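You operate a simulated robot arm through the tools that you are given. There is no shell and no other tool. Be economical: measure what you need, move in short steps, check, and stop when the job is done.

Carry out the task below with a simulated two-armed robot. There is one attempt and no reset: what you move stays moved.

TASK
Put the yellow stack in cell one and the brown stack in cell three.
Fine: unlock the till drawer; it ends shut and locked.

The check looks at the end state, three seconds after you hand in, the way a careful person would. Anything else that was tipped, shoved, dropped, spilled or broken makes it a failure.

THE ROBOT
Two 7-joint arms with fingered hands on one trunk, on a base that drives. Base frame: it is fixed to the floor where the robot stands at the start and does not move with it; the origin is under the middle of the robot, x ahead of it, y to its left, z up; the surface under the hand at the start is at about z = 950. Lengths are in mm, angles in degrees, forces in N, time in s.
The left shoulder is at the start at [59, 174, 1065], the right one opposite. With the tool pointing down near the work surface each hand reaches from about 100 to 720 mm from the robot's upright axis, wherever it stands, measured 20 degrees to its own side. Places, roughly: brown stack (4x4x3 cm) [500, 200, 1100]; cell one [400, 200, 1000]; cell three [400, 0, 1000]; grey stack (4x4x3 cm) [600, -100, 1000]; till drawer [500, 100, 1000]; till key [300, 0, 1000]; yellow stack (4x4x3 cm) [400, 200, 1100]. Payload 3.8 kg a hand.
The tool frame of a hand sits at the grasp point between the pads (the TCP): z along the fingers, y along the line on which they close. The tips reach 26 mm beyond it. The gripper opens to 132 mm. The gripper's body begins 73 mm behind the TCP. The gripper is a hand of 3 fingers: y runs from the thumb to the fingers, the wrist lies at [0, 0, -224] in the tool frame, and closing takes about 1.5 s.
Orientation is that of the tool frame in the base frame, as [roll, pitch, yaw] about the fixed x, y, z axes, in that order (R = Rz(yaw) Ry(pitch) Rx(roll)). With the fingers straight down and closing along the base's y, the tool's x points along the base's -x, its y along +y and its z along -z.

THE INTERFACE
- The arms move only by the tool nudge_tool. It takes "left_deltas", "right_deltas" or both (then of equal length, played together; a hand with none holds still); each is a list of rows, each a list of 6 numbers: the shift along the tool's x, y, z in mm, then the turn, a rotation vector about the tool's x, y, z in degrees. In form: [[dx, dy, dz, wx, wy, wz], ...]. A call has 1 to 20 rows; each row is the pose to reach, as a shift and turn from the pose commanded when the call began, along the tool's axes at that moment. "left_jaw" and "right_jaw" are, for a hand that has rows, the opening in per cent of the stroke, from 0 (shut) to 100 (fully open), set as the call begins (left out, the last holds). A row lasts 0.2 s, in which the tool goes at most 50 mm and 8.6 degrees; a call with a longer step from one row to the next is refused whole, and so is a gripper value outside its range. Where a pose cannot be reached the arm comes as near as it can. A force on the tool above 40 N (or 10 N above the force at the start of the call, whichever is more), or a blocked arm, ends the call early, and 0.2 s more pass. Each finger travels about 108 mm/s and halts on what it meets, pressing with about 28 N; the grip force reading is that of the motor and also rises with nothing between the fingers. The clock runs only during rows and for 0.2 s after the last one: add rows that repeat a pose to give the fingers time. It gives the time, the measured TCP pose, the force on the tool (base axes), the opening and the grip force at its end, in the units of the frame above (readings bear some noise), with the torque about the TCP (base axes, N m) and any sound that the robot's microphone picked up, and new pictures: "show" is both (left out), scene, wrist or none (wrist: the cameras of the hands that moved).
- Cameras (640 x 400 px; columns grow to the right, rows downward): "scene" is now at [144.1, 10.4, 1011.2]; the picture's right is [0.18, -0.98, 0.00], its down [0.47, 0.09, -0.88] and it looks along [0.86, 0.16, 0.48] (base axes); focal length 214 px, centre (320, 200). "left" rides on the left gripper at [-62, 3, -92] in its tool frame; the picture's right is [-0.05, -1.00, 0.00], its down [0.83, -0.04, -0.55] and it looks along [0.55, -0.03, 0.83] (tool axes); focal length 230 px, centre (320, 200). "right" rides on the right gripper at [62, 3, -92] in its tool frame; the picture's right is [-0.05, 1.00, 0.00], its down [-0.83, -0.04, -0.56] and it looks along [-0.55, -0.03, 0.83] (tool axes); focal length 230 px, centre (320, 200). There is no depth. A picture from a camera that has moved, and an enlarged one, comes with that camera's place and axes in the base frame and with its lens. The place of the scene camera against the robot may be out by one fixed shift of up to 25 mm in any direction.
- move_column(by): slides the trunk up (or, below 0, down) by that many mm; the arms and the scene camera ride with it, the base frame stays. It gives what a move gives, with no picture.
- roll_base(legs): drives the robot by 1 to 6 legs, each [ahead, left, turn to the left] in mm, mm and degrees, along the robot's own axes; the way and the turn of a leg run together, so that a leg with both is an arc; at most 1500 mm and 180 degrees a leg. The arms and the cameras ride along, it lands a little off, and it stops where it bumps. It gives what a move gives, and a new picture of the scene camera.
- set_fingers(finger1, finger2, thumb_bend, hand): sets how far each is bent, from 0 (flat) to 1 (curled in); at 0.3 the hand is open as for a grip, at 0.7 the pads meet at the TCP. One left out holds its place. A second passes; each finger stops where it meets its share of the squeeze, and holds until it gets a number again. A gripper value or a shape takes the hand back. It gives what a move gives, with no picture; readings hold the bend of each and the force on the fingers (four entries, about 0 where the hand has none), thumb and palm.
- preshape(shape, hand): the hand has 3 fingers and takes this shape, open, in about a second: jaw (thumb against the fingers, like two jaws); tri (thumb and two fingers); tip (a fingertip pinch); poke (one finger out to press); point (the index stretched); flat (the hand flat); cup (the hand cupped); fist (a fist). The gripper value then closes the fingers along that shape, each until it touches; the sizes above hold for jaw. It gives what a move gives, with no picture.
- turn_head(pan, tilt): turns the head with the scene camera to pan (to the left, within 60 degrees either way) and tilt (down, from -29 to 69), counted from straight ahead of the robot. It gives what a move gives, and a new picture of the scene camera.
- close_up(camera, box): a new picture of the part [left, top, right, bottom] of that camera's present view, enlarged. The clock stands still meanwhile.
- job_done(): hands the job in; it is judged then, once.

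Go step by step. Nothing tells you exact positions but the pictures and the camera data: compare them with the known pose of the tool, close in by small moves and look again before you grip or let go. The budget is 120 turns and 260 pictures, counting those below and the enlarged ones. Unless the task says otherwise, let go and move clear before handing in, and close with one line.

The tools are called after "Emit:" as name(argument=value, ...) on one line, values as JSON. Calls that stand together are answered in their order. nudge_tool: Moves the arms, as the interface text tells. Its arguments: {"type":"object","properties":{"left_deltas":{"type":"array","items":{"type":"array","items":{"type":"number"}}},"left_jaw":{"type":"number"},"right_deltas":{"type":"array","items":{"type":"array","items":{"type":"number"}}},"right_jaw":{"type":"number"},"show":{"type":"string","enum":["both","scene","wrist","none"]}},"required":[]} The other tools are called the same way: move_column (by) slides the trunk up or down; preshape (shape, hand) gives the hand a shape; set_fingers (finger1, finger2, thumb_bend, hand) moves the fingers one by one; roll_base (legs) drives the base; turn_head (pan, tilt) turns the head that bears the scene camera; close_up (camera, box) takes an enlarged picture of a part of a camera's view; job_done () hands the job in.

At the start:

```text
clock: 0.0
left_tool_pos: [279.6, 245.2, 1180.4]
left_tool_rot: [179.9, 0.1, 180.0]
left_ft_force: [0.5, 0.1, -0.1]
left_wrist_torque: [-0.01, 0.03, -0.02]
left_opening: 132.0
left_grasp_force: 0.0
left_shape: jaw
left_bend: [0.3, 0.3, 0.3]
left_finger forces: [0.0, 0.1, 0.0, 0.1, 0.0, 0.1]
right_tool_pos: [301.7, -38.2, 1164.4]
right_tool_rot: [-180.0, 0.0, 180.0]
right_ft_force: [-0.4, 0.1, 0.0]
right_wrist_torque: [0.01, -0.01, -0.03]
right_opening: 131.9
right_grasp_force: 0.0
right_shape: jaw
right_bend: [0.3, 0.3, 0.3]
right_finger forces: [0.1, 0.0, 0.0, 0.1, 0.0, 0.0]
trunk travel left (down, up): [-375.0, 107.0]
robot x, y, heading: [4.5, -1.9, -0.0]
head pan, tilt: [10.3, -28.6]
```

scene: 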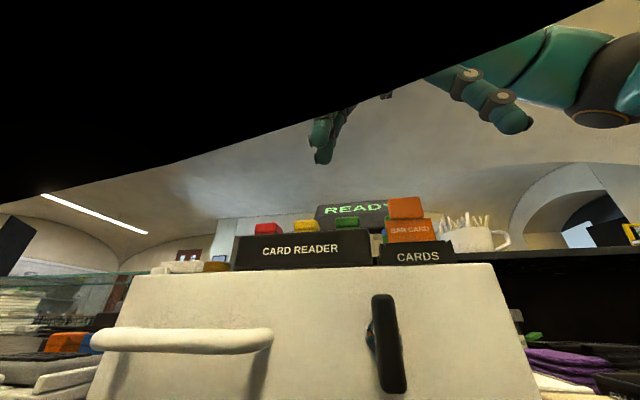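
right: 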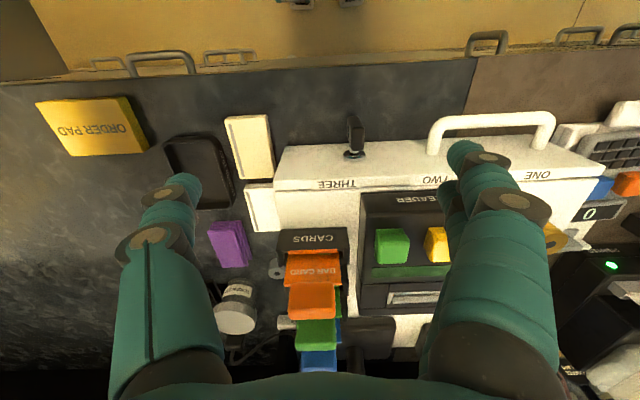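
left: 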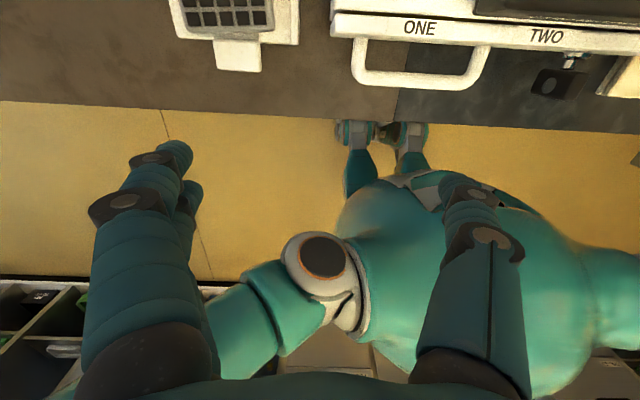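

I see a till with a white drawer front, a handle on the left and a key on the right, with coloured stacks on top. I'll level the head and raise the trunk to see better.

Emit:
move_column(by=100)

Emit:
turn_head(pan=10, tilt=25)

```text
clock: 1.3
left_tool_pos: [279.5, 244.6, 1278.7]
left_tool_rot: [-179.8, 0.0, -180.0]
left_ft_force: [-0.9, -0.2, -0.2]
left_wrist_torque: [-0.02, 0.0, -0.04]
left_opening: 131.9
left_grasp_force: 0.1
left_shape: jaw
left_bend: [0.3, 0.3, 0.3]
left_finger forces: [0.0, 0.0, 0.1, 0.0, 0.0, 0.1]
right_tool_pos: [302.9, -37.5, 1262.4]
right_tool_rot: [180.0, -0.1, 179.9]
right_ft_force: [0.1, -0.8, -0.2]
right_wrist_torque: [0.01, 0.01, 0.02]
right_opening: 132.0
right_grasp_force: 0.0
right_shape: jaw
right_bend: [0.3, 0.3, 0.3]
right_finger forces: [0.2, 0.0, 0.0, 0.1, 0.0, 0.1]
trunk travel left (down, up): [-475.0, 7.0]
robot x, y, heading: [5.9, 3.3, 0.2]
head pan, tilt: [10.3, -28.6]
```

```text
clock: 2.5
left_tool_pos: [279.5, 246.1, 1281.1]
left_tool_rot: [180.0, -0.1, 180.0]
left_ft_force: [0.1, 0.1, -0.2]
left_wrist_torque: [0.01, -0.02, -0.01]
left_opening: 131.9
left_grasp_force: 0.0
left_shape: jaw
left_bend: [0.3, 0.3, 0.3]
left_finger forces: [0.0, 0.0, 0.0, 0.0, 0.0, 0.1]
right_tool_pos: [301.6, -37.8, 1264.7]
right_tool_rot: [-179.9, 0.0, -180.0]
right_ft_force: [0.8, 0.8, 0.5]
right_wrist_torque: [0.0, 0.01, 0.02]
right_opening: 132.0
right_grasp_force: 0.1
right_shape: jaw
right_bend: [0.3, 0.3, 0.3]
right_finger forces: [0.0, 0.0, 0.1, 0.1, 0.0, 0.0]
trunk travel left (down, up): [-475.0, 7.0]
robot x, y, heading: [0.5, -2.1, -0.2]
head pan, tilt: [10.0, 25.0]
camera scene: at [182.3, 14.5, 1062.3], right [0.17, -0.98, 0.0], down [-0.42, -0.07, -0.91], along [0.89, 0.16, -0.42], focal length 214 px, centre (320, 200)
```

scene: 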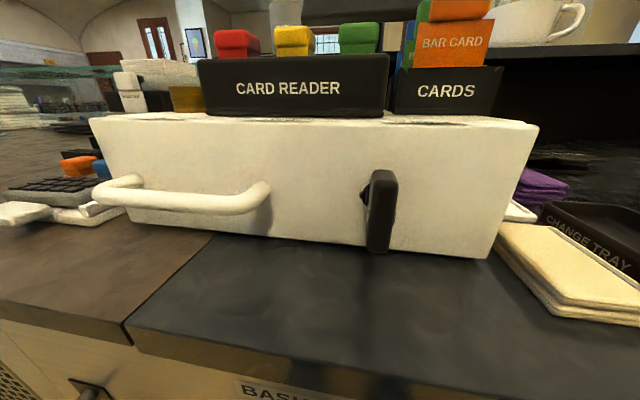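

The till top holds a card reader with red, yellow and green items, and something yellow-brown is to its left. I'll take new wrist pictures from the higher trunk and a close-up.

Emit:
nudge_tool(left_deltas=[[-40, 0, 0, 0, 0, 0], [-80, 0, 0, 0, 0, 0], [-120, 0, 0, 0, 0, 0], [-120, 0, 0, 0, 0, 0]], right_deltas=[[0, 0, 0, 0, 0, 0], [0, 0, 0, 0, 0, 0], [0, 0, 0, 0, 0, 0], [0, 0, 0, 0, 0, 0]], show="wrist")

Emit:
close_up(camera="scene", box=[80, 0, 400, 200])

```text
clock: 3.5
left_tool_pos: [397.7, 247.8, 1281.9]
left_tool_rot: [180.0, 0.1, -179.7]
left_ft_force: [0.3, 0.3, -0.2]
left_wrist_torque: [0.02, -0.02, -0.01]
left_opening: 131.8
left_grasp_force: 0.1
left_shape: jaw
left_bend: [0.3, 0.3, 0.3]
left_finger forces: [0.1, 0.0, 0.1, 0.1, 0.0, 0.0]
right_tool_pos: [299.5, -38.1, 1264.2]
right_tool_rot: [180.0, 0.1, -179.9]
right_ft_force: [0.6, 0.2, -0.6]
right_wrist_torque: [0.01, 0.0, 0.01]
right_opening: 132.0
right_grasp_force: 0.0
right_shape: jaw
right_bend: [0.3, 0.3, 0.3]
right_finger forces: [0.0, 0.0, 0.1, 0.0, 0.1, 0.1]
trunk travel left (down, up): [-475.0, 7.0]
robot x, y, heading: [0.2, 0.6, -0.2]
head pan, tilt: [10.0, 25.0]
camera right: at [238.5, -34.5, 1357.2], right [0.05, 1.0, 0.0], down [0.83, -0.04, 0.56], along [0.56, -0.03, -0.83], focal length 230 px, centre (320, 200)
camera left: at [459.9, 250.4, 1371.5], right [0.05, -1.0, 0.0], down [-0.83, -0.05, 0.55], along [-0.55, -0.03, -0.83], focal length 230 px, centre (320, 200)
```

right: 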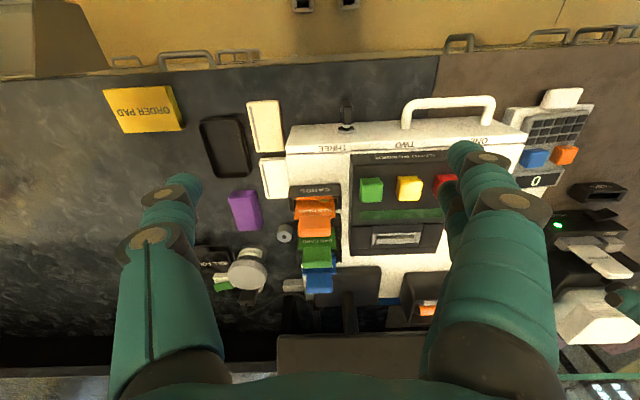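
left: 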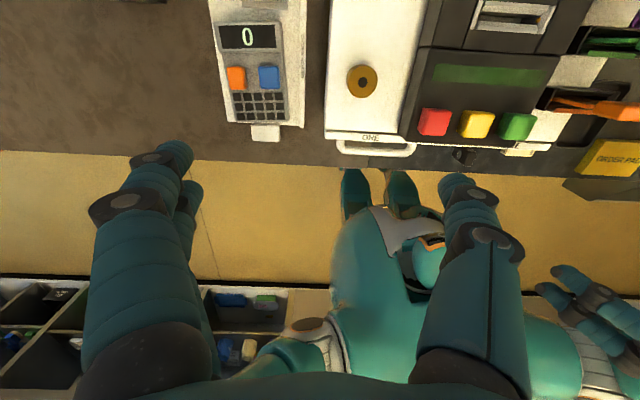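

```text
2.00 times, centred on (240, 100) of scene
camera zoom: at [181.5, 14.3, 1062.5], right [0.17, -0.98, 0.0], down [-0.42, -0.07, -0.91], along [0.89, 0.16, -0.42], focal length 429 px, centre (480, 400)
```

zoom: 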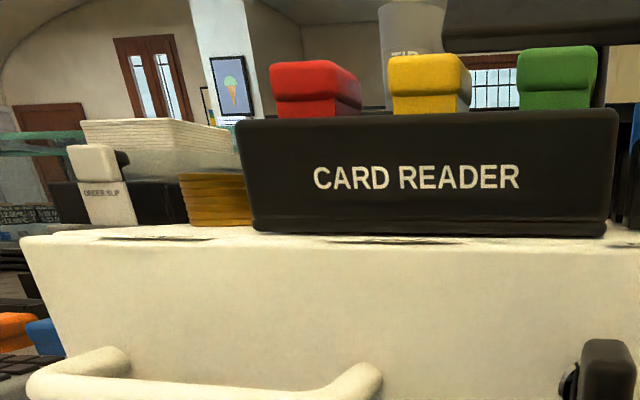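

A coin-like stack sits at about [430, 203] on the till top, left of the reader. I need a view further back for the brown stack.

Emit:
nudge_tool(left_deltas=[[-40, 0, 0, 0, 0, 0], [-80, 0, 0, 0, 0, 0], [-120, 0, 0, 0, 0, 0], [-150, 0, 0, 0, 0, 0], [-150, 0, 0, 0, 0, 0]], show="wrist")

```text
clock: 4.8
left_tool_pos: [448.1, 299.6, 1256.8]
left_tool_rot: [179.9, 0.2, -179.9]
left_ft_force: [1.0, 0.5, 0.0]
left_wrist_torque: [-0.04, -0.01, -0.01]
left_opening: 131.9
left_grasp_force: 0.0
left_shape: jaw
left_bend: [0.3, 0.3, 0.3]
left_finger forces: [0.0, 0.2, 0.0, 0.0, 0.1, 0.0]
left hand out of reach, approached as far as the arm can: row 1, 2, 3, 4, 5
right_tool_pos: [300.7, -38.7, 1263.8]
right_tool_rot: [-180.0, 0.1, 179.9]
right_ft_force: [0.9, -0.6, 0.3]
right_wrist_torque: [-0.02, 0.02, 0.0]
right_opening: 131.9
right_grasp_force: 0.1
right_shape: jaw
right_bend: [0.3, 0.3, 0.3]
right_finger forces: [0.0, 0.1, 0.1, 0.0, 0.0, 0.1]
trunk travel left (down, up): [-475.0, 7.0]
robot x, y, heading: [-1.1, -0.6, -0.2]
head pan, tilt: [10.0, 25.0]
camera left: at [510.2, 303.5, 1347.5], right [0.05, -1.0, 0.0], down [-0.83, -0.04, 0.55], along [-0.55, -0.03, -0.83], focal length 230 px, centre (320, 200)
```

left: 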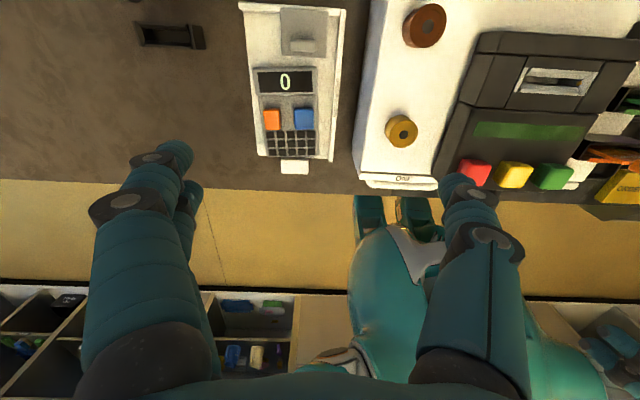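

The yellow stack is near [433, 202], its top at about 1078, and the brown one is near [534, 204]. Next I'll take a closer look at the key and the labels.

Emit:
close_up(camera="scene", box=[300, 140, 460, 280])

Emit:
close_up(camera="right", box=[270, 80, 540, 250])

```text
2.86 times, centred on (380, 210) of scene
camera zoom: at [182.1, 14.3, 1062.3], right [0.17, -0.98, 0.0], down [-0.42, -0.07, -0.91], along [0.89, 0.16, -0.42], focal length 613 px, centre (149, 171)
```

zoom: 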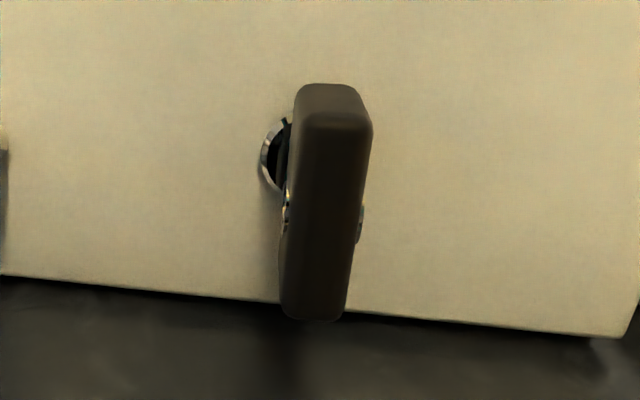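

```text
2.35 times, centred on (405, 165) of right
camera zoom: at [239.4, -34.5, 1356.9], right [0.05, 1.0, 0.0], down [0.83, -0.04, 0.56], along [0.56, -0.03, -0.83], focal length 541 px, centre (120, 282)
```

zoom: 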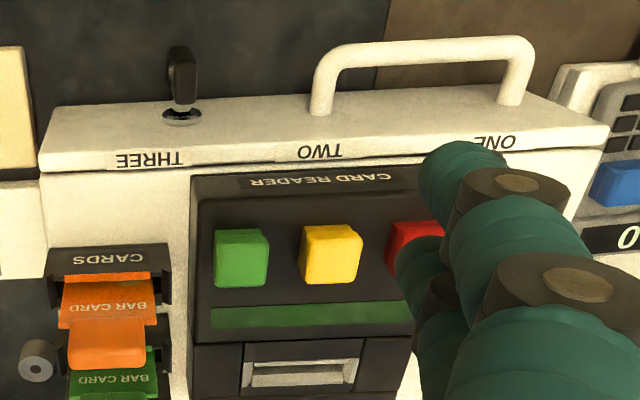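

The key's bow is a vertical plate around [318, -2, 993] in front of the drawer face (x≈350). I'll back the base off so the left hand can point forward and grip the key like a person would.

Emit:
roll_base(legs=[[-240, 0, 0]])

```text
clock: 6.5
left_tool_pos: [207.4, 302.6, 1256.4]
left_tool_rot: [-180.0, 0.1, -179.7]
left_ft_force: [0.6, 0.0, -0.1]
left_wrist_torque: [0.01, 0.0, 0.0]
left_opening: 131.7
left_grasp_force: 0.0
left_shape: jaw
left_bend: [0.3, 0.3, 0.3]
left_finger forces: [0.1, 0.0, 0.1, 0.0, 0.1, 0.1]
right_tool_pos: [63.2, -37.0, 1264.9]
right_tool_rot: [179.9, 0.0, -179.9]
right_ft_force: [0.0, -0.4, 0.3]
right_wrist_torque: [-0.01, -0.01, 0.0]
right_opening: 132.0
right_grasp_force: 0.0
right_shape: jaw
right_bend: [0.3, 0.3, 0.3]
right_finger forces: [0.1, 0.0, 0.1, 0.0, 0.0, 0.0]
trunk travel left (down, up): [-475.0, 7.0]
robot x, y, heading: [-240.3, -0.1, -0.0]
head pan, tilt: [10.0, 25.0]
camera scene: at [-57.2, 14.9, 1062.0], right [0.18, -0.98, 0.0], down [-0.42, -0.08, -0.91], along [0.89, 0.16, -0.42], focal length 214 px, centre (320, 200)
```

scene: 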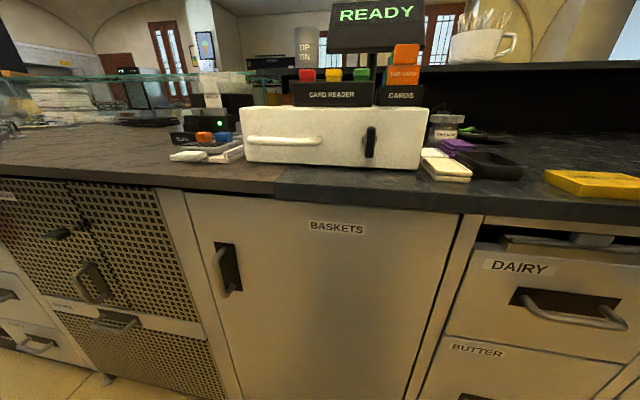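

The base backed off cleanly. I'll now turn the left hand to point forward and move the right hand aside.

Emit:
nudge_tool(left_deltas=[[0, -15, 12, 0, -7.5, 0], [0, -30, 24, 0, -15, 0], [0, -45, 36, 0, -22.5, 0], [0, -60, 48, 0, -30, 0], [0, -75, 60, 0, -37.5, 0], [0, -90, 72, 0, -45, 0], [0, -105, 84, 0, -52.5, 0], [0, -120, 96, 0, -60, 0], [0, -135, 108, 0, -67.5, 0], [0, -150, 120, 0, -75, 0], [0, -175, 140, 0, -82.5, 0], [0, -200, 156, 0, -90, 0], [0, -200, 156, 0, -90, 0]], right_deltas=[[0, -15, 0, 0, 0, 0], [0, -30, 0, 0, 0, 0], [0, -45, 0, 0, 0, 0], [0, -60, 0, 0, 0, 0], [0, -75, 0, 0, 0, 0], [0, -90, 0, 0, 0, 0], [0, -105, 0, 0, 0, 0], [0, -120, 0, 0, 0, 0], [0, -135, 0, 0, 0, 0], [0, -150, 0, 0, 0, 0], [0, -165, 0, 0, 0, 0], [0, -180, 0, 0, 0, 0], [0, -180, 0, 0, 0, 0]], show="both")

```text
clock: 9.3
left_tool_pos: [212.3, 163.0, 1200.9]
left_tool_rot: [-178.4, 88.1, -177.9]
left_ft_force: [-0.3, 0.4, 0.2]
left_wrist_torque: [0.0, 0.01, -0.05]
left_opening: 131.7
left_grasp_force: 0.0
left_shape: jaw
left_bend: [0.3, 0.3, 0.3]
left_finger forces: [0.0, 0.0, 0.1, 0.0, 0.1, 0.0]
left hand out of reach, approached as far as the arm can: row 10, 11, 12, 13
right_tool_pos: [13.5, -164.4, 1235.7]
right_tool_rot: [-180.0, 0.1, -179.9]
right_ft_force: [0.2, 0.7, 0.6]
right_wrist_torque: [0.03, 0.01, 0.01]
right_opening: 131.9
right_grasp_force: 0.0
right_shape: jaw
right_bend: [0.3, 0.3, 0.3]
right_finger forces: [0.0, 0.0, 0.0, 0.1, 0.0, 0.0]
right hand out of reach, approached as far as the arm can: row 2, 3, 4, 5, 6, 7, 8, 9, 10, 11, 12, 13
trunk travel left (down, up): [-475.0, 7.0]
robot x, y, heading: [-242.6, 1.1, 0.5]
head pan, tilt: [10.0, 25.0]
camera scene: at [-56.9, 15.2, 1062.0], right [0.18, -0.98, 0.0], down [-0.42, -0.08, -0.91], along [0.89, 0.16, -0.42], focal length 214 px, centre (320, 200)
camera right: at [-48.3, -161.4, 1327.9], right [0.05, 1.0, 0.0], down [0.83, -0.04, 0.55], along [0.55, -0.03, -0.83], focal length 230 px, centre (320, 200)
camera left: at [123.5, 165.0, 1263.8], right [0.01, -1.0, 0.05], down [-0.58, -0.05, -0.81], along [0.81, -0.02, -0.58], focal length 230 px, centre (320, 200)
```

scene: 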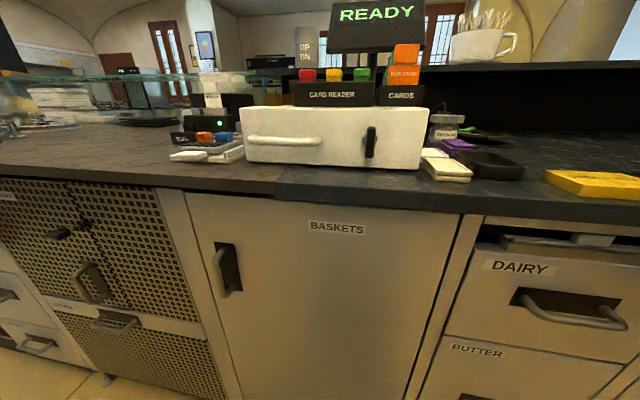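
right: 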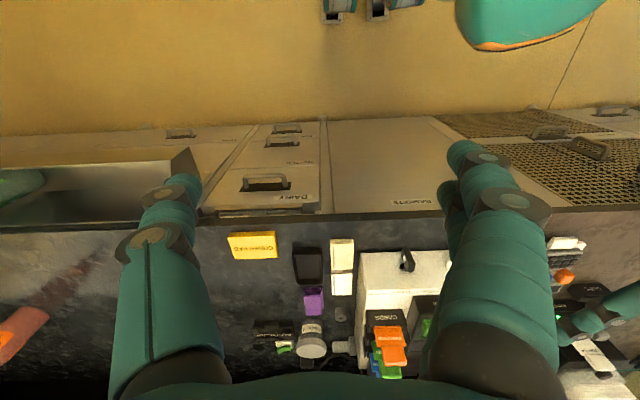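
left: 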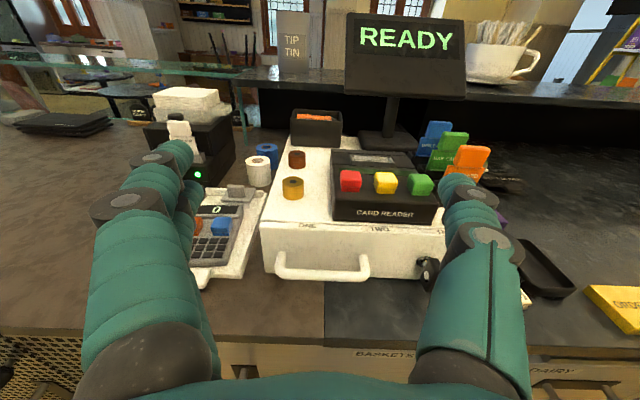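

The left hand points forward and both stacks are confirmed. Now I'll lower the left hand towards a standoff in front of the key.

Emit:
nudge_tool(left_deltas=[[30, -25, 0, 0, 0, 0], [60, -50, 0, 0, 0, 0], [90, -75, 0, 0, 0, 0], [120, -100, 0, 0, 0, 0], [150, -125, 0, 0, 0, 0], [180, -150, 0, 0, 0, 0], [205, -165, 0, 0, -1.5, 0], [205, -165, 0, 0, -1.5, 0]], left_jaw=50, show="wrist")

```text
clock: 11.1
left_tool_pos: [209.9, 158.7, 1225.5]
left_tool_rot: [-1.5, 88.7, -0.9]
left_ft_force: [0.5, 0.7, -0.3]
left_wrist_torque: [0.01, 0.0, -0.02]
left_opening: 66.4
left_grasp_force: 0.1
left_shape: jaw
left_bend: [0.73, 0.73, 0.7]
left_finger forces: [0.1, 0.1, 0.0, 0.1, 0.0, 0.0]
left hand out of reach, approached as far as the arm can: row 1, 2, 3, 4, 5, 6, 7, 8
right_tool_pos: [13.5, -166.5, 1235.0]
right_tool_rot: [-180.0, 0.0, -179.8]
right_ft_force: [0.4, 0.2, -0.3]
right_wrist_torque: [-0.02, 0.01, 0.0]
right_opening: 132.1
right_grasp_force: 0.0
right_shape: jaw
right_bend: [0.3, 0.3, 0.3]
right_finger forces: [0.0, 0.0, 0.0, 0.1, 0.0, 0.0]
trunk travel left (down, up): [-475.0, 7.0]
robot x, y, heading: [-239.2, 3.6, 0.2]
head pan, tilt: [10.0, 25.0]
camera left: at [117.3, 160.7, 1282.3], right [0.0, -1.0, 0.05], down [-0.54, -0.05, -0.84], along [0.84, -0.02, -0.53], focal length 230 px, centre (320, 200)
```

left: 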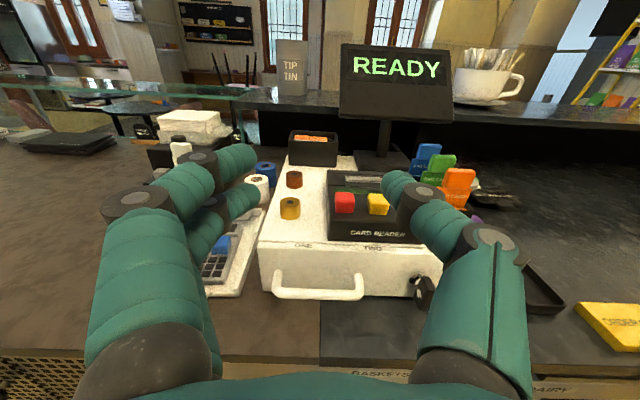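

The arm is folded too close to its shoulder here. I'll back off another 150 mm and then reach out.

Emit:
roll_base(legs=[[-170, 0, 0]])

Emit:
nudge_tool(left_deltas=[[0, 0, 40, 0, 0, 0], [0, 0, 80, 0, 0, 0], [30, -25, 100, 0, 0, 0], [60, -50, 120, 0, 0, 0], [90, -75, 140, 0, 0, 0], [120, -100, 160, 0, 0, 0], [150, -125, 160, 0, 0, 0], [180, -140, 160, 0, 0, 0], [180, -140, 160, 0, 0, 0]], show="wrist")

```text
clock: 12.6
left_tool_pos: [37.4, 156.1, 1224.7]
left_tool_rot: [-1.5, 88.7, -1.3]
left_ft_force: [0.0, 0.0, 0.1]
left_wrist_torque: [0.06, -0.02, -0.01]
left_opening: 66.6
left_grasp_force: 0.1
left_shape: jaw
left_bend: [0.73, 0.73, 0.7]
left_finger forces: [0.1, 0.0, 0.0, 0.0, 0.0, 0.0]
right_tool_pos: [-161.3, -167.1, 1234.8]
right_tool_rot: [180.0, 0.0, 180.0]
right_ft_force: [0.1, 0.3, 1.1]
right_wrist_torque: [-0.03, 0.0, -0.03]
right_opening: 132.0
right_grasp_force: 0.1
right_shape: jaw
right_bend: [0.3, 0.3, 0.3]
right_finger forces: [0.0, 0.0, 0.1, 0.0, 0.0, 0.1]
trunk travel left (down, up): [-475.0, 7.0]
robot x, y, heading: [-414.4, -3.3, 0.1]
head pan, tilt: [10.0, 25.0]
camera scene: at [-231.2, 13.8, 1062.1], right [0.18, -0.98, 0.0], down [-0.42, -0.07, -0.91], along [0.89, 0.16, -0.42], focal length 214 px, centre (320, 200)
```

scene: 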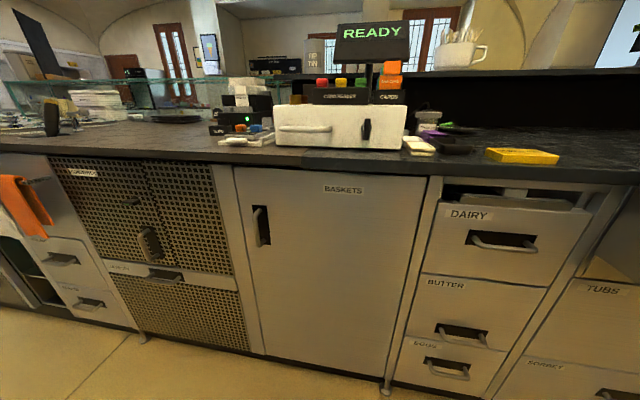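

```text
clock: 14.6
left_tool_pos: [112.0, 160.6, 1248.8]
left_tool_rot: [-1.8, 89.0, -1.6]
left_ft_force: [0.5, 0.3, 0.0]
left_wrist_torque: [0.03, -0.02, -0.02]
left_opening: 66.8
left_grasp_force: 0.0
left_shape: jaw
left_bend: [0.73, 0.73, 0.7]
left_finger forces: [0.0, 0.0, 0.0, 0.1, 0.1, 0.1]
left hand out of reach, approached as far as the arm can: row 1, 2, 3, 4, 5, 6, 7, 8, 9
right_tool_pos: [-162.0, -167.3, 1235.4]
right_tool_rot: [180.0, 0.0, 180.0]
right_ft_force: [0.0, 0.5, 0.0]
right_wrist_torque: [0.03, -0.01, 0.02]
right_opening: 131.8
right_grasp_force: 0.1
right_shape: jaw
right_bend: [0.3, 0.3, 0.3]
right_finger forces: [0.0, 0.1, 0.0, 0.0, 0.1, 0.0]
trunk travel left (down, up): [-475.0, 7.0]
robot x, y, heading: [-413.5, 1.2, 0.2]
head pan, tilt: [10.0, 25.0]
camera left: at [19.7, 163.4, 1307.1], right [0.0, -1.0, 0.05], down [-0.54, -0.05, -0.84], along [0.84, -0.03, -0.54], focal length 230 px, centre (320, 200)
```

left: 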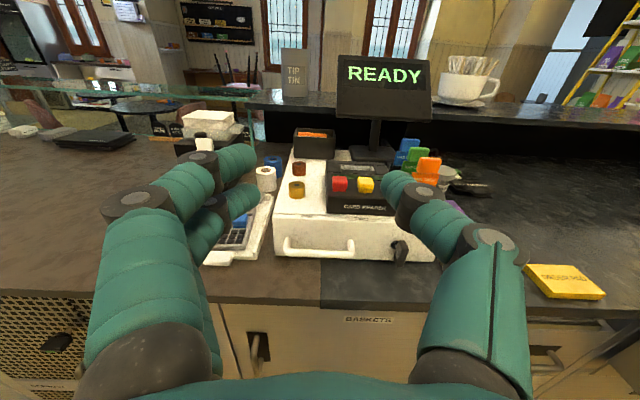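

The wrist flexes to its limit when the shoulder is this high. Lowering the trunk brings the forward-pointing hand to key height without any arm motion.

Emit:
move_column(by=-250)

Emit:
nudge_tool(left_deltas=[[0, -40, 20, 0, 0, 0], [0, -80, 40, 0, 0, 0], [0, -120, 60, 0, 0, 0], [0, -160, 60, 0, 0, 0], [0, -160, 60, 0, 0, 0]], show="wrist")

```text
clock: 17.2
left_tool_pos: [120.6, 160.4, 969.8]
left_tool_rot: [-178.9, 87.6, -178.6]
left_ft_force: [1.0, -0.1, -0.4]
left_wrist_torque: [-0.02, -0.01, 0.0]
left_opening: 66.6
left_grasp_force: 0.1
left_shape: jaw
left_bend: [0.73, 0.73, 0.7]
left_finger forces: [0.0, 0.0, 0.1, 0.1, 0.0, 0.0]
right_tool_pos: [-161.7, -167.0, 985.4]
right_tool_rot: [-180.0, 0.0, 179.9]
right_ft_force: [-0.1, 0.9, -0.3]
right_wrist_torque: [-0.01, -0.01, -0.01]
right_opening: 131.8
right_grasp_force: 0.1
right_shape: jaw
right_bend: [0.3, 0.3, 0.3]
right_finger forces: [0.0, 0.0, 0.0, 0.1, 0.1, 0.1]
trunk travel left (down, up): [-225.0, 257.0]
robot x, y, heading: [-416.1, -1.6, 0.0]
head pan, tilt: [10.0, 25.0]
```

```text
clock: 18.4
left_tool_pos: [151.5, 117.2, 973.0]
left_tool_rot: [-179.1, 87.5, -179.0]
left_ft_force: [-0.1, -0.5, 0.2]
left_wrist_torque: [0.0, 0.04, -0.01]
left_opening: 66.3
left_grasp_force: 0.0
left_shape: jaw
left_bend: [0.73, 0.73, 0.7]
left_finger forces: [0.0, 0.0, 0.0, 0.0, 0.0, 0.1]
left hand out of reach, approached as far as the arm can: row 2, 3, 4, 5
right_tool_pos: [-161.4, -165.3, 985.1]
right_tool_rot: [-180.0, 0.0, -180.0]
right_ft_force: [0.1, -0.1, -0.5]
right_wrist_torque: [-0.02, 0.04, -0.01]
right_opening: 131.9
right_grasp_force: 0.0
right_shape: jaw
right_bend: [0.3, 0.3, 0.3]
right_finger forces: [0.0, 0.0, 0.1, 0.0, 0.0, 0.0]
trunk travel left (down, up): [-225.0, 257.0]
robot x, y, heading: [-411.3, -3.4, 0.2]
head pan, tilt: [10.0, 25.0]
camera left: at [63.0, 119.4, 1036.7], right [0.01, -1.0, 0.05], down [-0.59, -0.05, -0.81], along [0.81, -0.03, -0.59], focal length 230 px, centre (320, 200)
```

left: 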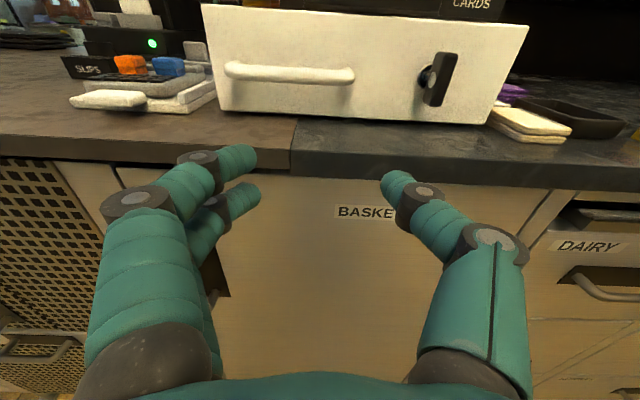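

The key now sits near [320, 1, 1003] by the wrist camera. I'll line up sideways with the base and raise the trunk a bit.

Emit:
move_column(by=30)

Emit:
roll_base(legs=[[0, -117, 0]])

Emit:
nudge_tool(left_deltas=[[0, 0, 15, 0, -1, 0], [0, 0, 30, 0, -2, 0], [0, 0, 30, 0, -2, 0]], show="wrist")

```text
clock: 19.1
left_tool_pos: [150.8, 117.3, 1003.6]
left_tool_rot: [-179.2, 87.5, -179.0]
left_ft_force: [0.1, 0.9, 0.7]
left_wrist_torque: [0.0, -0.02, -0.01]
left_opening: 66.3
left_grasp_force: 0.1
left_shape: jaw
left_bend: [0.73, 0.73, 0.7]
left_finger forces: [0.0, 0.0, 0.1, 0.0, 0.1, 0.1]
right_tool_pos: [-161.3, -166.1, 1016.2]
right_tool_rot: [-180.0, -0.1, 179.8]
right_ft_force: [0.7, -0.1, 0.6]
right_wrist_torque: [0.03, 0.02, 0.01]
right_opening: 131.5
right_grasp_force: 0.0
right_shape: jaw
right_bend: [0.3, 0.3, 0.3]
right_finger forces: [0.0, 0.0, 0.1, 0.1, 0.0, 0.0]
trunk travel left (down, up): [-255.0, 227.0]
robot x, y, heading: [-414.5, -2.3, 0.0]
head pan, tilt: [10.0, 25.0]
```

```text
clock: 20.8
left_tool_pos: [151.7, 2.7, 1003.2]
left_tool_rot: [-179.6, 87.5, -179.2]
left_ft_force: [-0.1, 0.3, -0.1]
left_wrist_torque: [-0.01, 0.05, 0.0]
left_opening: 66.6
left_grasp_force: 0.0
left_shape: jaw
left_bend: [0.73, 0.73, 0.7]
left_finger forces: [0.0, 0.0, 0.0, 0.0, 0.0, 0.0]
right_tool_pos: [-160.9, -282.1, 1015.3]
right_tool_rot: [179.9, 0.1, -179.9]
right_ft_force: [-0.3, -0.3, 0.2]
right_wrist_torque: [-0.01, 0.01, -0.07]
right_opening: 131.5
right_grasp_force: 0.1
right_shape: jaw
right_bend: [0.3, 0.3, 0.3]
right_finger forces: [0.0, 0.0, 0.1, 0.1, 0.0, 0.1]
trunk travel left (down, up): [-255.0, 227.0]
robot x, y, heading: [-415.7, -115.1, -0.1]
head pan, tilt: [10.0, 25.0]
camera scene: at [-255.4, -102.1, 811.2], right [0.18, -0.98, 0.0], down [-0.42, -0.07, -0.91], along [0.89, 0.16, -0.42], focal length 214 px, centre (320, 200)
```

scene: 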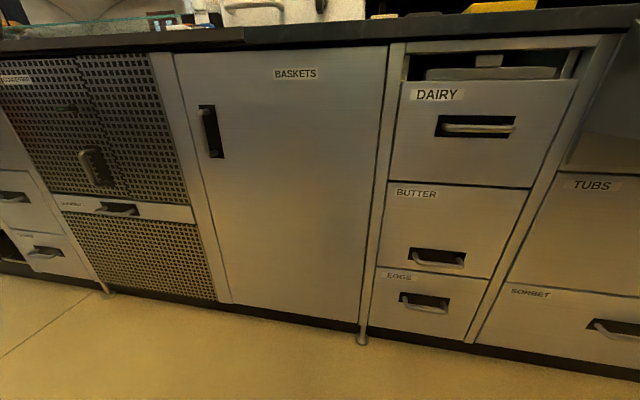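

```text
clock: 21.6
left_tool_pos: [179.7, 7.2, 1003.4]
left_tool_rot: [-174.2, 89.4, -174.0]
left_ft_force: [0.5, 0.7, -0.6]
left_wrist_torque: [0.0, -0.04, 0.01]
left_opening: 66.4
left_grasp_force: 0.1
left_shape: jaw
left_bend: [0.73, 0.73, 0.7]
left_finger forces: [0.0, 0.1, 0.0, 0.0, 0.0, 0.0]
left hand out of reach, approached as far as the arm can: row 2, 3
right_tool_pos: [-160.8, -282.7, 1015.9]
right_tool_rot: [-179.9, 0.0, -180.0]
right_ft_force: [-0.2, -1.0, 0.4]
right_wrist_torque: [0.0, 0.0, -0.02]
right_opening: 132.3
right_grasp_force: 0.1
right_shape: jaw
right_bend: [0.3, 0.3, 0.3]
right_finger forces: [0.0, 0.1, 0.0, 0.1, 0.1, 0.0]
trunk travel left (down, up): [-255.0, 227.0]
robot x, y, heading: [-414.3, -117.0, -0.0]
head pan, tilt: [10.0, 25.0]
camera left: at [89.9, 9.8, 1064.6], right [0.0, -1.0, 0.05], down [-0.56, -0.05, -0.82], along [0.83, -0.03, -0.56], focal length 230 px, centre (320, 200)
```

left: 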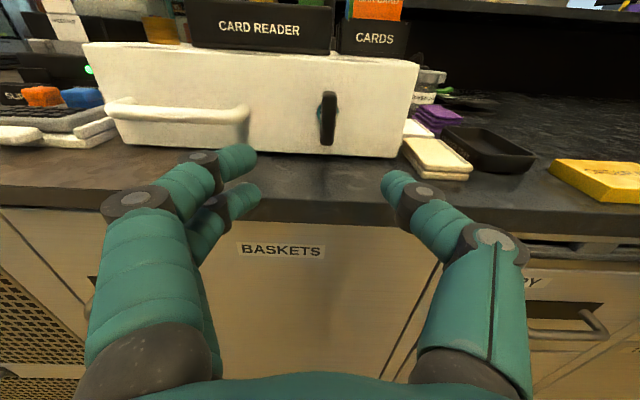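

The key is about 138 mm ahead of the grasp point and about 7 mm to the right. I'll drive forward 100 mm and check again.

Emit:
roll_base(legs=[[100, -7, 0]])

Emit:
close_up(camera="left", box=[160, 50, 480, 250])

```text
clock: 22.8
left_tool_pos: [282.3, -0.4, 1003.6]
left_tool_rot: [-176.2, 89.3, -176.2]
left_ft_force: [0.0, -0.5, 0.9]
left_wrist_torque: [0.0, 0.01, 0.0]
left_opening: 66.6
left_grasp_force: 0.1
left_shape: jaw
left_bend: [0.73, 0.73, 0.7]
left_finger forces: [0.1, 0.0, 0.0, 0.1, 0.0, 0.0]
right_tool_pos: [-59.6, -290.7, 1016.3]
right_tool_rot: [-180.0, 0.0, -180.0]
right_ft_force: [0.5, 0.2, 0.1]
right_wrist_torque: [-0.02, 0.01, 0.03]
right_opening: 131.9
right_grasp_force: 0.1
right_shape: jaw
right_bend: [0.3, 0.3, 0.3]
right_finger forces: [0.0, 0.0, 0.0, 0.1, 0.1, 0.0]
trunk travel left (down, up): [-255.0, 227.0]
robot x, y, heading: [-310.8, -119.9, 0.1]
head pan, tilt: [10.0, 25.0]
camera scene: at [-153.6, -108.5, 811.0], right [0.18, -0.98, 0.0], down [-0.42, -0.07, -0.91], along [0.89, 0.16, -0.42], focal length 214 px, centre (320, 200)
```

scene: 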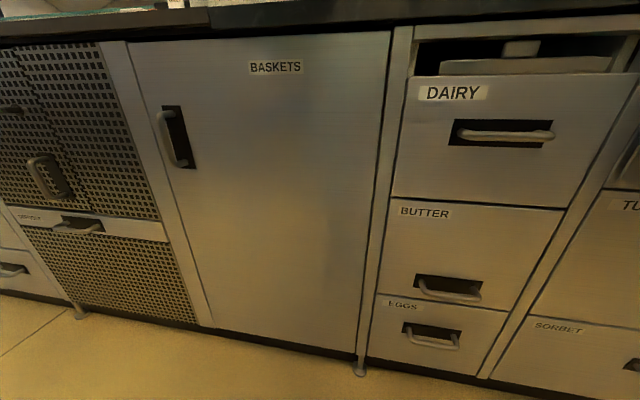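

```text
2.00 times, centred on (320, 150) of left
camera zoom: at [191.5, 3.0, 1064.2], right [0.0, -1.0, 0.05], down [-0.56, -0.05, -0.82], along [0.83, -0.03, -0.56], focal length 460 px, centre (320, 300)
```

zoom: 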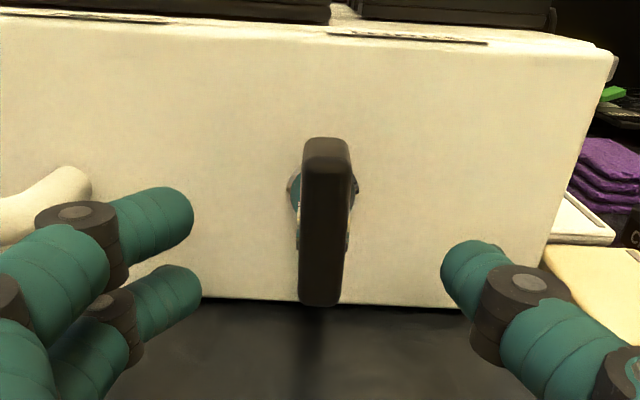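

The key is centred between the fingers and at the right height. I'll drive 30 mm forward, then close on it.

Emit:
roll_base(legs=[[30, 0, 0]])

Emit:
close_up(camera="left", box=[160, 50, 480, 250])

```text
clock: 23.6
left_tool_pos: [311.8, 0.6, 1003.3]
left_tool_rot: [-175.5, 89.4, -175.3]
left_ft_force: [-0.1, 0.6, 0.6]
left_wrist_torque: [-0.01, 0.01, 0.03]
left_opening: 66.5
left_grasp_force: 0.1
left_shape: jaw
left_bend: [0.73, 0.73, 0.7]
left_finger forces: [0.0, 0.0, 0.1, 0.0, 0.1, 0.1]
right_tool_pos: [-29.5, -287.7, 1014.8]
right_tool_rot: [180.0, -0.1, -179.9]
right_ft_force: [1.0, 0.3, 0.2]
right_wrist_torque: [0.01, 0.03, -0.02]
right_opening: 132.0
right_grasp_force: 0.1
right_shape: jaw
right_bend: [0.3, 0.3, 0.3]
right_finger forces: [0.0, 0.0, 0.1, 0.1, 0.0, 0.0]
trunk travel left (down, up): [-255.0, 227.0]
robot x, y, heading: [-281.9, -122.9, -0.2]
head pan, tilt: [10.0, 25.0]
camera scene: at [-123.2, -108.3, 811.0], right [0.18, -0.98, 0.0], down [-0.42, -0.07, -0.91], along [0.89, 0.16, -0.42], focal length 214 px, centre (320, 200)
```

scene: 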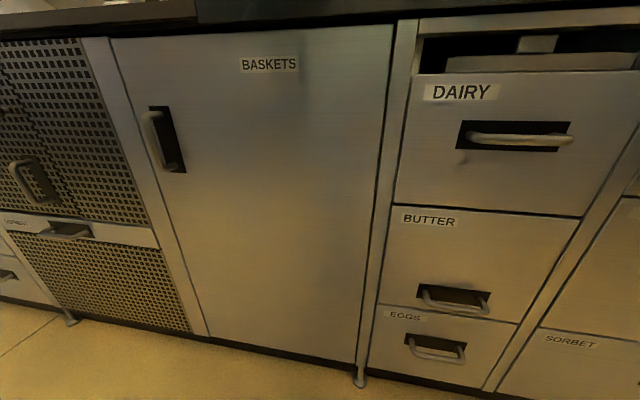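

```text
2.00 times, centred on (320, 150) of left
camera zoom: at [221.8, 3.5, 1064.2], right [0.0, -1.0, 0.05], down [-0.56, -0.05, -0.82], along [0.83, -0.03, -0.56], focal length 460 px, centre (320, 300)
```

zoom: 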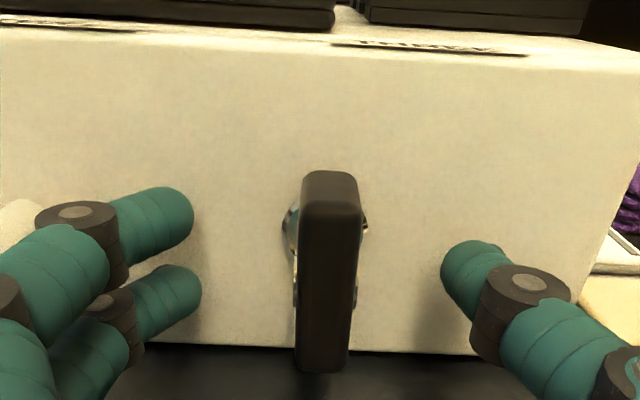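

Tips are alongside the key just short of the face. I'll close on it.

Emit:
nudge_tool(left_deltas=[[0, 0, 0, 0, 0, 0], [0, 0, 0, 0, 0, 0], [0, 0, 0, 0, 0, 0], [0, 0, 0, 0, 0, 0], [0, 0, 0, 0, 0, 0], [0, 0, 0, 0, 0, 0]], left_jaw=0, show="wrist")

```text
clock: 25.0
left_tool_pos: [310.9, 1.5, 1004.4]
left_tool_rot: [-173.6, 89.3, -173.4]
left_ft_force: [1.8, 0.0, 0.7]
left_wrist_torque: [-0.01, -0.05, 0.05]
left_opening: 9.0
left_grasp_force: 28.0
left_shape: jaw
left_bend: [0.71, 0.71, 0.7]
left_finger forces: [12.5, 12.3, 0.0, 0.0, 24.8, 0.0]
right_tool_pos: [-29.6, -289.0, 1015.4]
right_tool_rot: [179.9, 0.0, 180.0]
right_ft_force: [-0.6, -0.1, 0.7]
right_wrist_torque: [-0.02, 0.0, 0.01]
right_opening: 132.0
right_grasp_force: 0.1
right_shape: jaw
right_bend: [0.3, 0.3, 0.3]
right_finger forces: [0.0, 0.0, 0.1, 0.1, 0.0, 0.0]
trunk travel left (down, up): [-255.0, 227.0]
robot x, y, heading: [-281.9, -125.2, 0.1]
head pan, tilt: [10.0, 25.0]
camera left: at [220.9, 3.5, 1064.8], right [0.0, -1.0, 0.05], down [-0.56, -0.05, -0.83], along [0.83, -0.03, -0.56], focal length 230 px, centre (320, 200)
```

left: 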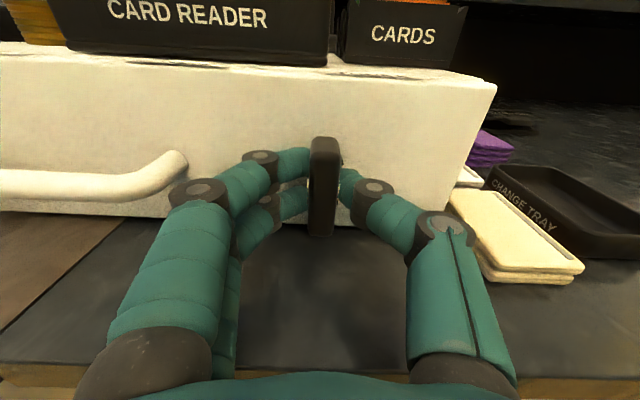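

The key is gripped. I'll try turning it clockwise gently and watch the torque.

Emit:
nudge_tool(left_deltas=[[0, 0, 0, 0, 0, 4], [0, 0, 0, 0, 0, 8], [0, 0, 0, 0, 0, 12], [0, 0, 0, 0, 0, 16], [0, 0, 0, 0, 0, 16]], show="wrist")

```text
clock: 26.2
left_tool_pos: [309.9, 1.3, 1004.5]
left_tool_rot: [91.9, 74.0, 92.1]
left_ft_force: [4.5, -0.7, 3.8]
left_wrist_torque: [-0.66, -0.12, 0.03]
left_opening: 9.0
left_grasp_force: 27.6
left_shape: jaw
left_bend: [0.71, 0.71, 0.7]
left_finger forces: [21.3, 11.1, 0.0, 0.0, 34.0, 0.0]
right_tool_pos: [-30.0, -288.1, 1014.8]
right_tool_rot: [179.9, 0.0, -180.0]
right_ft_force: [0.1, 0.9, 0.2]
right_wrist_torque: [0.02, -0.02, -0.03]
right_opening: 132.3
right_grasp_force: 0.0
right_shape: jaw
right_bend: [0.3, 0.3, 0.3]
right_finger forces: [0.0, 0.1, 0.0, 0.0, 0.0, 0.1]
trunk travel left (down, up): [-255.0, 227.0]
robot x, y, heading: [-283.7, -120.7, 0.3]
head pan, tilt: [10.0, 25.0]
camera left: at [220.2, -13.4, 1063.5], right [0.0, -0.97, -0.23], down [-0.56, 0.19, -0.81], along [0.83, 0.13, -0.55], focal length 230 px, centre (320, 200)
```

left: 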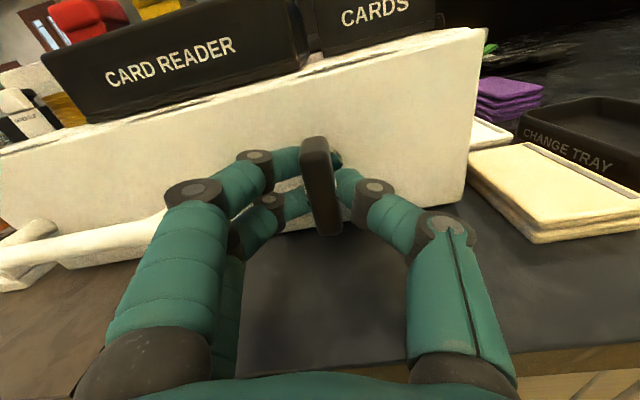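

The key seems to have stayed upright against the turn (torque −0.66 N m), so clockwise may be the blocked direction. I'll go back and try the other way.

Emit:
nudge_tool(left_deltas=[[0, 0, 0, 0, 0, -8], [0, 0, 0, 0, 0, -16], [0, 0, 0, 0, 0, -22], [0, 0, 0, 0, 0, -28], [0, 0, 0, 0, 0, -34], [0, 0, 0, 0, 0, -34]], show="wrist")

```text
clock: 27.6
left_tool_pos: [311.3, 0.6, 1004.6]
left_tool_rot: [-92.1, 71.9, -91.8]
left_ft_force: [2.6, -0.9, 1.0]
left_wrist_torque: [-0.01, 0.0, 0.01]
left_opening: 8.4
left_grasp_force: 27.7
left_shape: jaw
left_bend: [0.71, 0.71, 0.7]
left_finger forces: [13.0, 13.3, 0.0, 0.1, 27.1, 0.0]
right_tool_pos: [-29.0, -288.0, 1014.6]
right_tool_rot: [179.9, 0.0, -180.0]
right_ft_force: [-1.3, 0.5, 0.0]
right_wrist_torque: [-0.03, -0.02, 0.01]
right_opening: 131.9
right_grasp_force: 0.1
right_shape: jaw
right_bend: [0.3, 0.3, 0.3]
right_finger forces: [0.0, 0.1, 0.0, 0.1, 0.0, 0.0]
trunk travel left (down, up): [-255.0, 227.0]
robot x, y, heading: [-281.9, -122.1, -0.1]
head pan, tilt: [10.0, 25.0]
camera left: at [220.2, 22.3, 1060.6], right [0.01, -0.93, 0.36], down [-0.56, -0.3, -0.77], along [0.83, -0.2, -0.53], focal length 230 px, centre (320, 200)
```

left: 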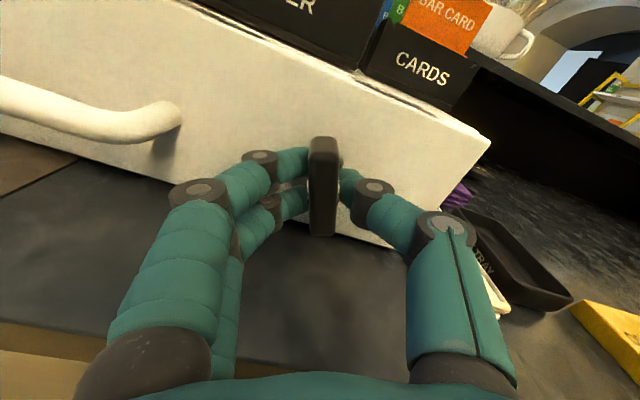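

The key now follows freely counter-clockwise. I'll carry on towards 90 degrees.

Emit:
nudge_tool(left_deltas=[[0, 0, 0, 0, 0, -8], [0, 0, 0, 0, 0, -16], [0, 0, 0, 0, 0, -24], [0, 0, 0, 0, 0, -32], [0, 0, 0, 0, 0, -40], [0, 0, 0, 0, 0, -48], [0, 0, 0, 0, 0, -56], [0, 0, 0, 0, 0, -64], [0, 0, 0, 0, 0, -72], [0, 0, 0, 0, 0, -72]], show="wrist")

```text
clock: 29.8
left_tool_pos: [310.9, -0.9, 1004.5]
left_tool_rot: [-90.6, -0.2, -89.8]
left_ft_force: [0.5, -10.8, -3.5]
left_wrist_torque: [0.08, 0.06, -0.21]
left_opening: 8.7
left_grasp_force: 28.0
left_shape: jaw
left_bend: [0.71, 0.71, 0.7]
left_finger forces: [13.0, 15.0, 0.0, 0.0, 24.6, 0.1]
right_tool_pos: [-29.1, -289.2, 1015.3]
right_tool_rot: [179.9, 0.0, -179.9]
right_ft_force: [-0.1, -0.3, -1.3]
right_wrist_torque: [-0.01, -0.01, -0.01]
right_opening: 131.9
right_grasp_force: 0.0
right_shape: jaw
right_bend: [0.3, 0.3, 0.3]
right_finger forces: [0.1, 0.0, 0.1, 0.0, 0.0, 0.1]
trunk travel left (down, up): [-255.0, 227.0]
robot x, y, heading: [-280.6, -121.7, 0.1]
head pan, tilt: [10.0, 25.0]
camera left: at [220.1, 60.2, 999.9], right [0.01, 0.05, 1.0], down [-0.55, -0.83, 0.05], along [0.83, -0.55, 0.02], focal length 230 px, centre (320, 200)
```

left: 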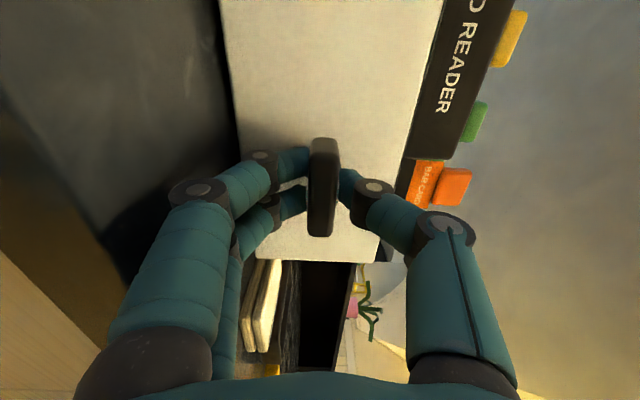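

The key has turned 90 degrees. I'll test a little further for a stop.

Emit:
nudge_tool(left_deltas=[[0, 0, 0, 0, 0, -4], [0, 0, 0, 0, 0, -8], [0, 0, 0, 0, 0, -8]], show="none")

```text
clock: 30.6
left_tool_pos: [311.8, -1.7, 1003.4]
left_tool_rot: [-90.6, -8.1, -89.8]
left_ft_force: [0.0, -12.3, -1.9]
left_wrist_torque: [0.34, 0.06, -0.25]
left_opening: 8.7
left_grasp_force: 27.9
left_shape: jaw
left_bend: [0.71, 0.71, 0.7]
left_finger forces: [11.4, 17.1, 0.0, 0.0, 27.5, 0.0]
right_tool_pos: [-30.2, -289.0, 1015.5]
right_tool_rot: [180.0, -0.1, -179.8]
right_ft_force: [-0.5, 0.3, 0.0]
right_wrist_torque: [0.02, -0.02, -0.01]
right_opening: 132.0
right_grasp_force: 0.1
right_shape: jaw
right_bend: [0.3, 0.3, 0.3]
right_finger forces: [0.1, 0.0, 0.1, 0.0, 0.1, 0.0]
trunk travel left (down, up): [-255.0, 227.0]
robot x, y, heading: [-283.8, -118.0, 0.3]
head pan, tilt: [10.0, 25.0]
```

The stop is at about 90°, so the key is at its unlocked end. I'll ease back, open a little and retreat with the base.

Emit:
nudge_tool(left_deltas=[[0, 0, 0, 0, 0, 4], [0, 0, 0, 0, 0, 7], [0, 0, 0, 0, 0, 7], [0, 0, 0, 0, 0, 7], [0, 0, 0, 0, 0, 7]], left_jaw=36, show="wrist")

Emit:
roll_base(legs=[[-70, 0, 0]])

Emit:
close_up(camera="left", box=[0, 0, 640, 400])

```text
clock: 31.8
left_tool_pos: [310.4, 2.6, 1007.0]
left_tool_rot: [-90.1, -1.2, -89.6]
left_ft_force: [6.7, 6.5, 26.4]
left_wrist_torque: [0.4, 0.47, -0.25]
left_opening: 39.2
left_grasp_force: 0.1
left_shape: jaw
left_bend: [0.74, 0.74, 0.7]
left_finger forces: [13.5, 13.2, 0.0, 0.0, 0.1, 0.0]
right_tool_pos: [-29.8, -287.7, 1015.0]
right_tool_rot: [180.0, 0.2, -179.9]
right_ft_force: [-1.2, -0.5, -0.3]
right_wrist_torque: [0.03, 0.01, 0.01]
right_opening: 131.8
right_grasp_force: 0.1
right_shape: jaw
right_bend: [0.3, 0.3, 0.3]
right_finger forces: [0.0, 0.1, 0.0, 0.0, 0.1, 0.0]
trunk travel left (down, up): [-255.0, 227.0]
robot x, y, heading: [-282.8, -125.8, 0.2]
head pan, tilt: [10.0, 25.0]
camera left: at [219.4, 62.9, 1001.4], right [0.0, 0.07, 1.0], down [-0.55, -0.83, 0.06], along [0.84, -0.55, 0.04], focal length 230 px, centre (320, 200)
```

left: 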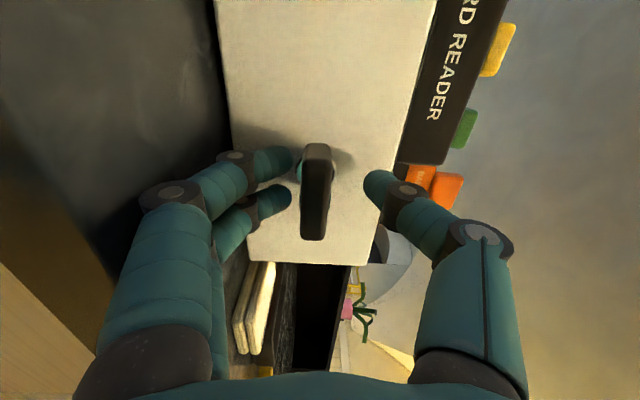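

```text
clock: 32.8
left_tool_pos: [240.5, 1.2, 1003.4]
left_tool_rot: [-90.7, -1.0, -89.8]
left_ft_force: [-0.2, 0.1, -0.5]
left_wrist_torque: [0.01, 0.0, -0.02]
left_opening: 47.2
left_grasp_force: 0.1
left_shape: jaw
left_bend: [0.74, 0.74, 0.7]
left_finger forces: [0.1, 0.0, 0.1, 0.1, 0.0, 0.1]
right_tool_pos: [-100.3, -289.6, 1015.9]
right_tool_rot: [180.0, 0.1, -179.9]
right_ft_force: [-0.2, -0.5, 0.4]
right_wrist_torque: [0.0, 0.0, -0.04]
right_opening: 131.9
right_grasp_force: 0.1
right_shape: jaw
right_bend: [0.3, 0.3, 0.3]
right_finger forces: [0.0, 0.1, 0.0, 0.0, 0.0, 0.0]
trunk travel left (down, up): [-255.0, 227.0]
robot x, y, heading: [-353.3, -123.6, 0.4]
head pan, tilt: [10.0, 25.0]
camera scene: at [-194.0, -108.3, 811.3], right [0.18, -0.98, 0.0], down [-0.42, -0.07, -0.91], along [0.89, 0.16, -0.42], focal length 214 px, centre (320, 200)
```

scene: 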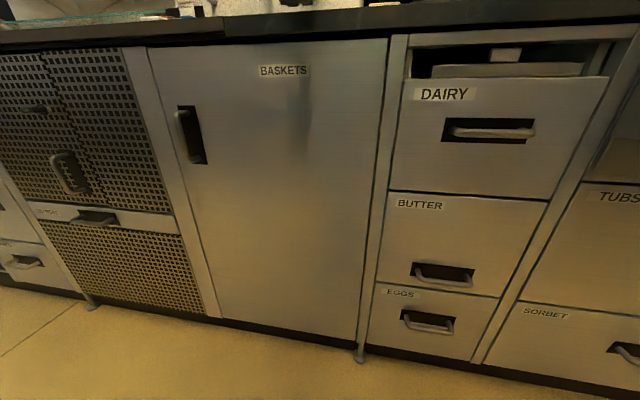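

```text
1.00 times, centred on (320, 200) of left (not enlarged: the box is as wide or as high as the picture)
camera zoom: at [149.9, 61.6, 998.4], right [0.01, 0.07, 1.0], down [-0.55, -0.83, 0.06], along [0.83, -0.55, 0.03], focal length 230 px, centre (320, 200)
```

zoom: 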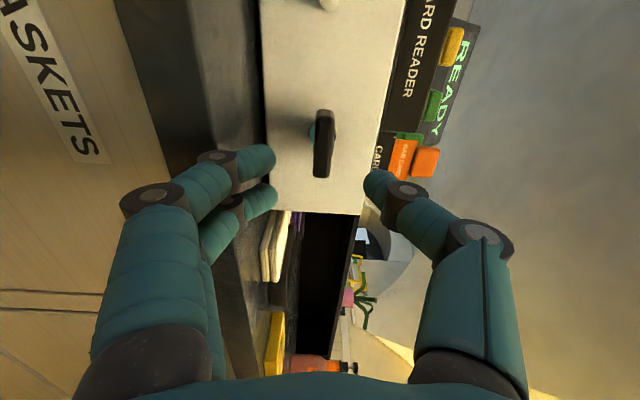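

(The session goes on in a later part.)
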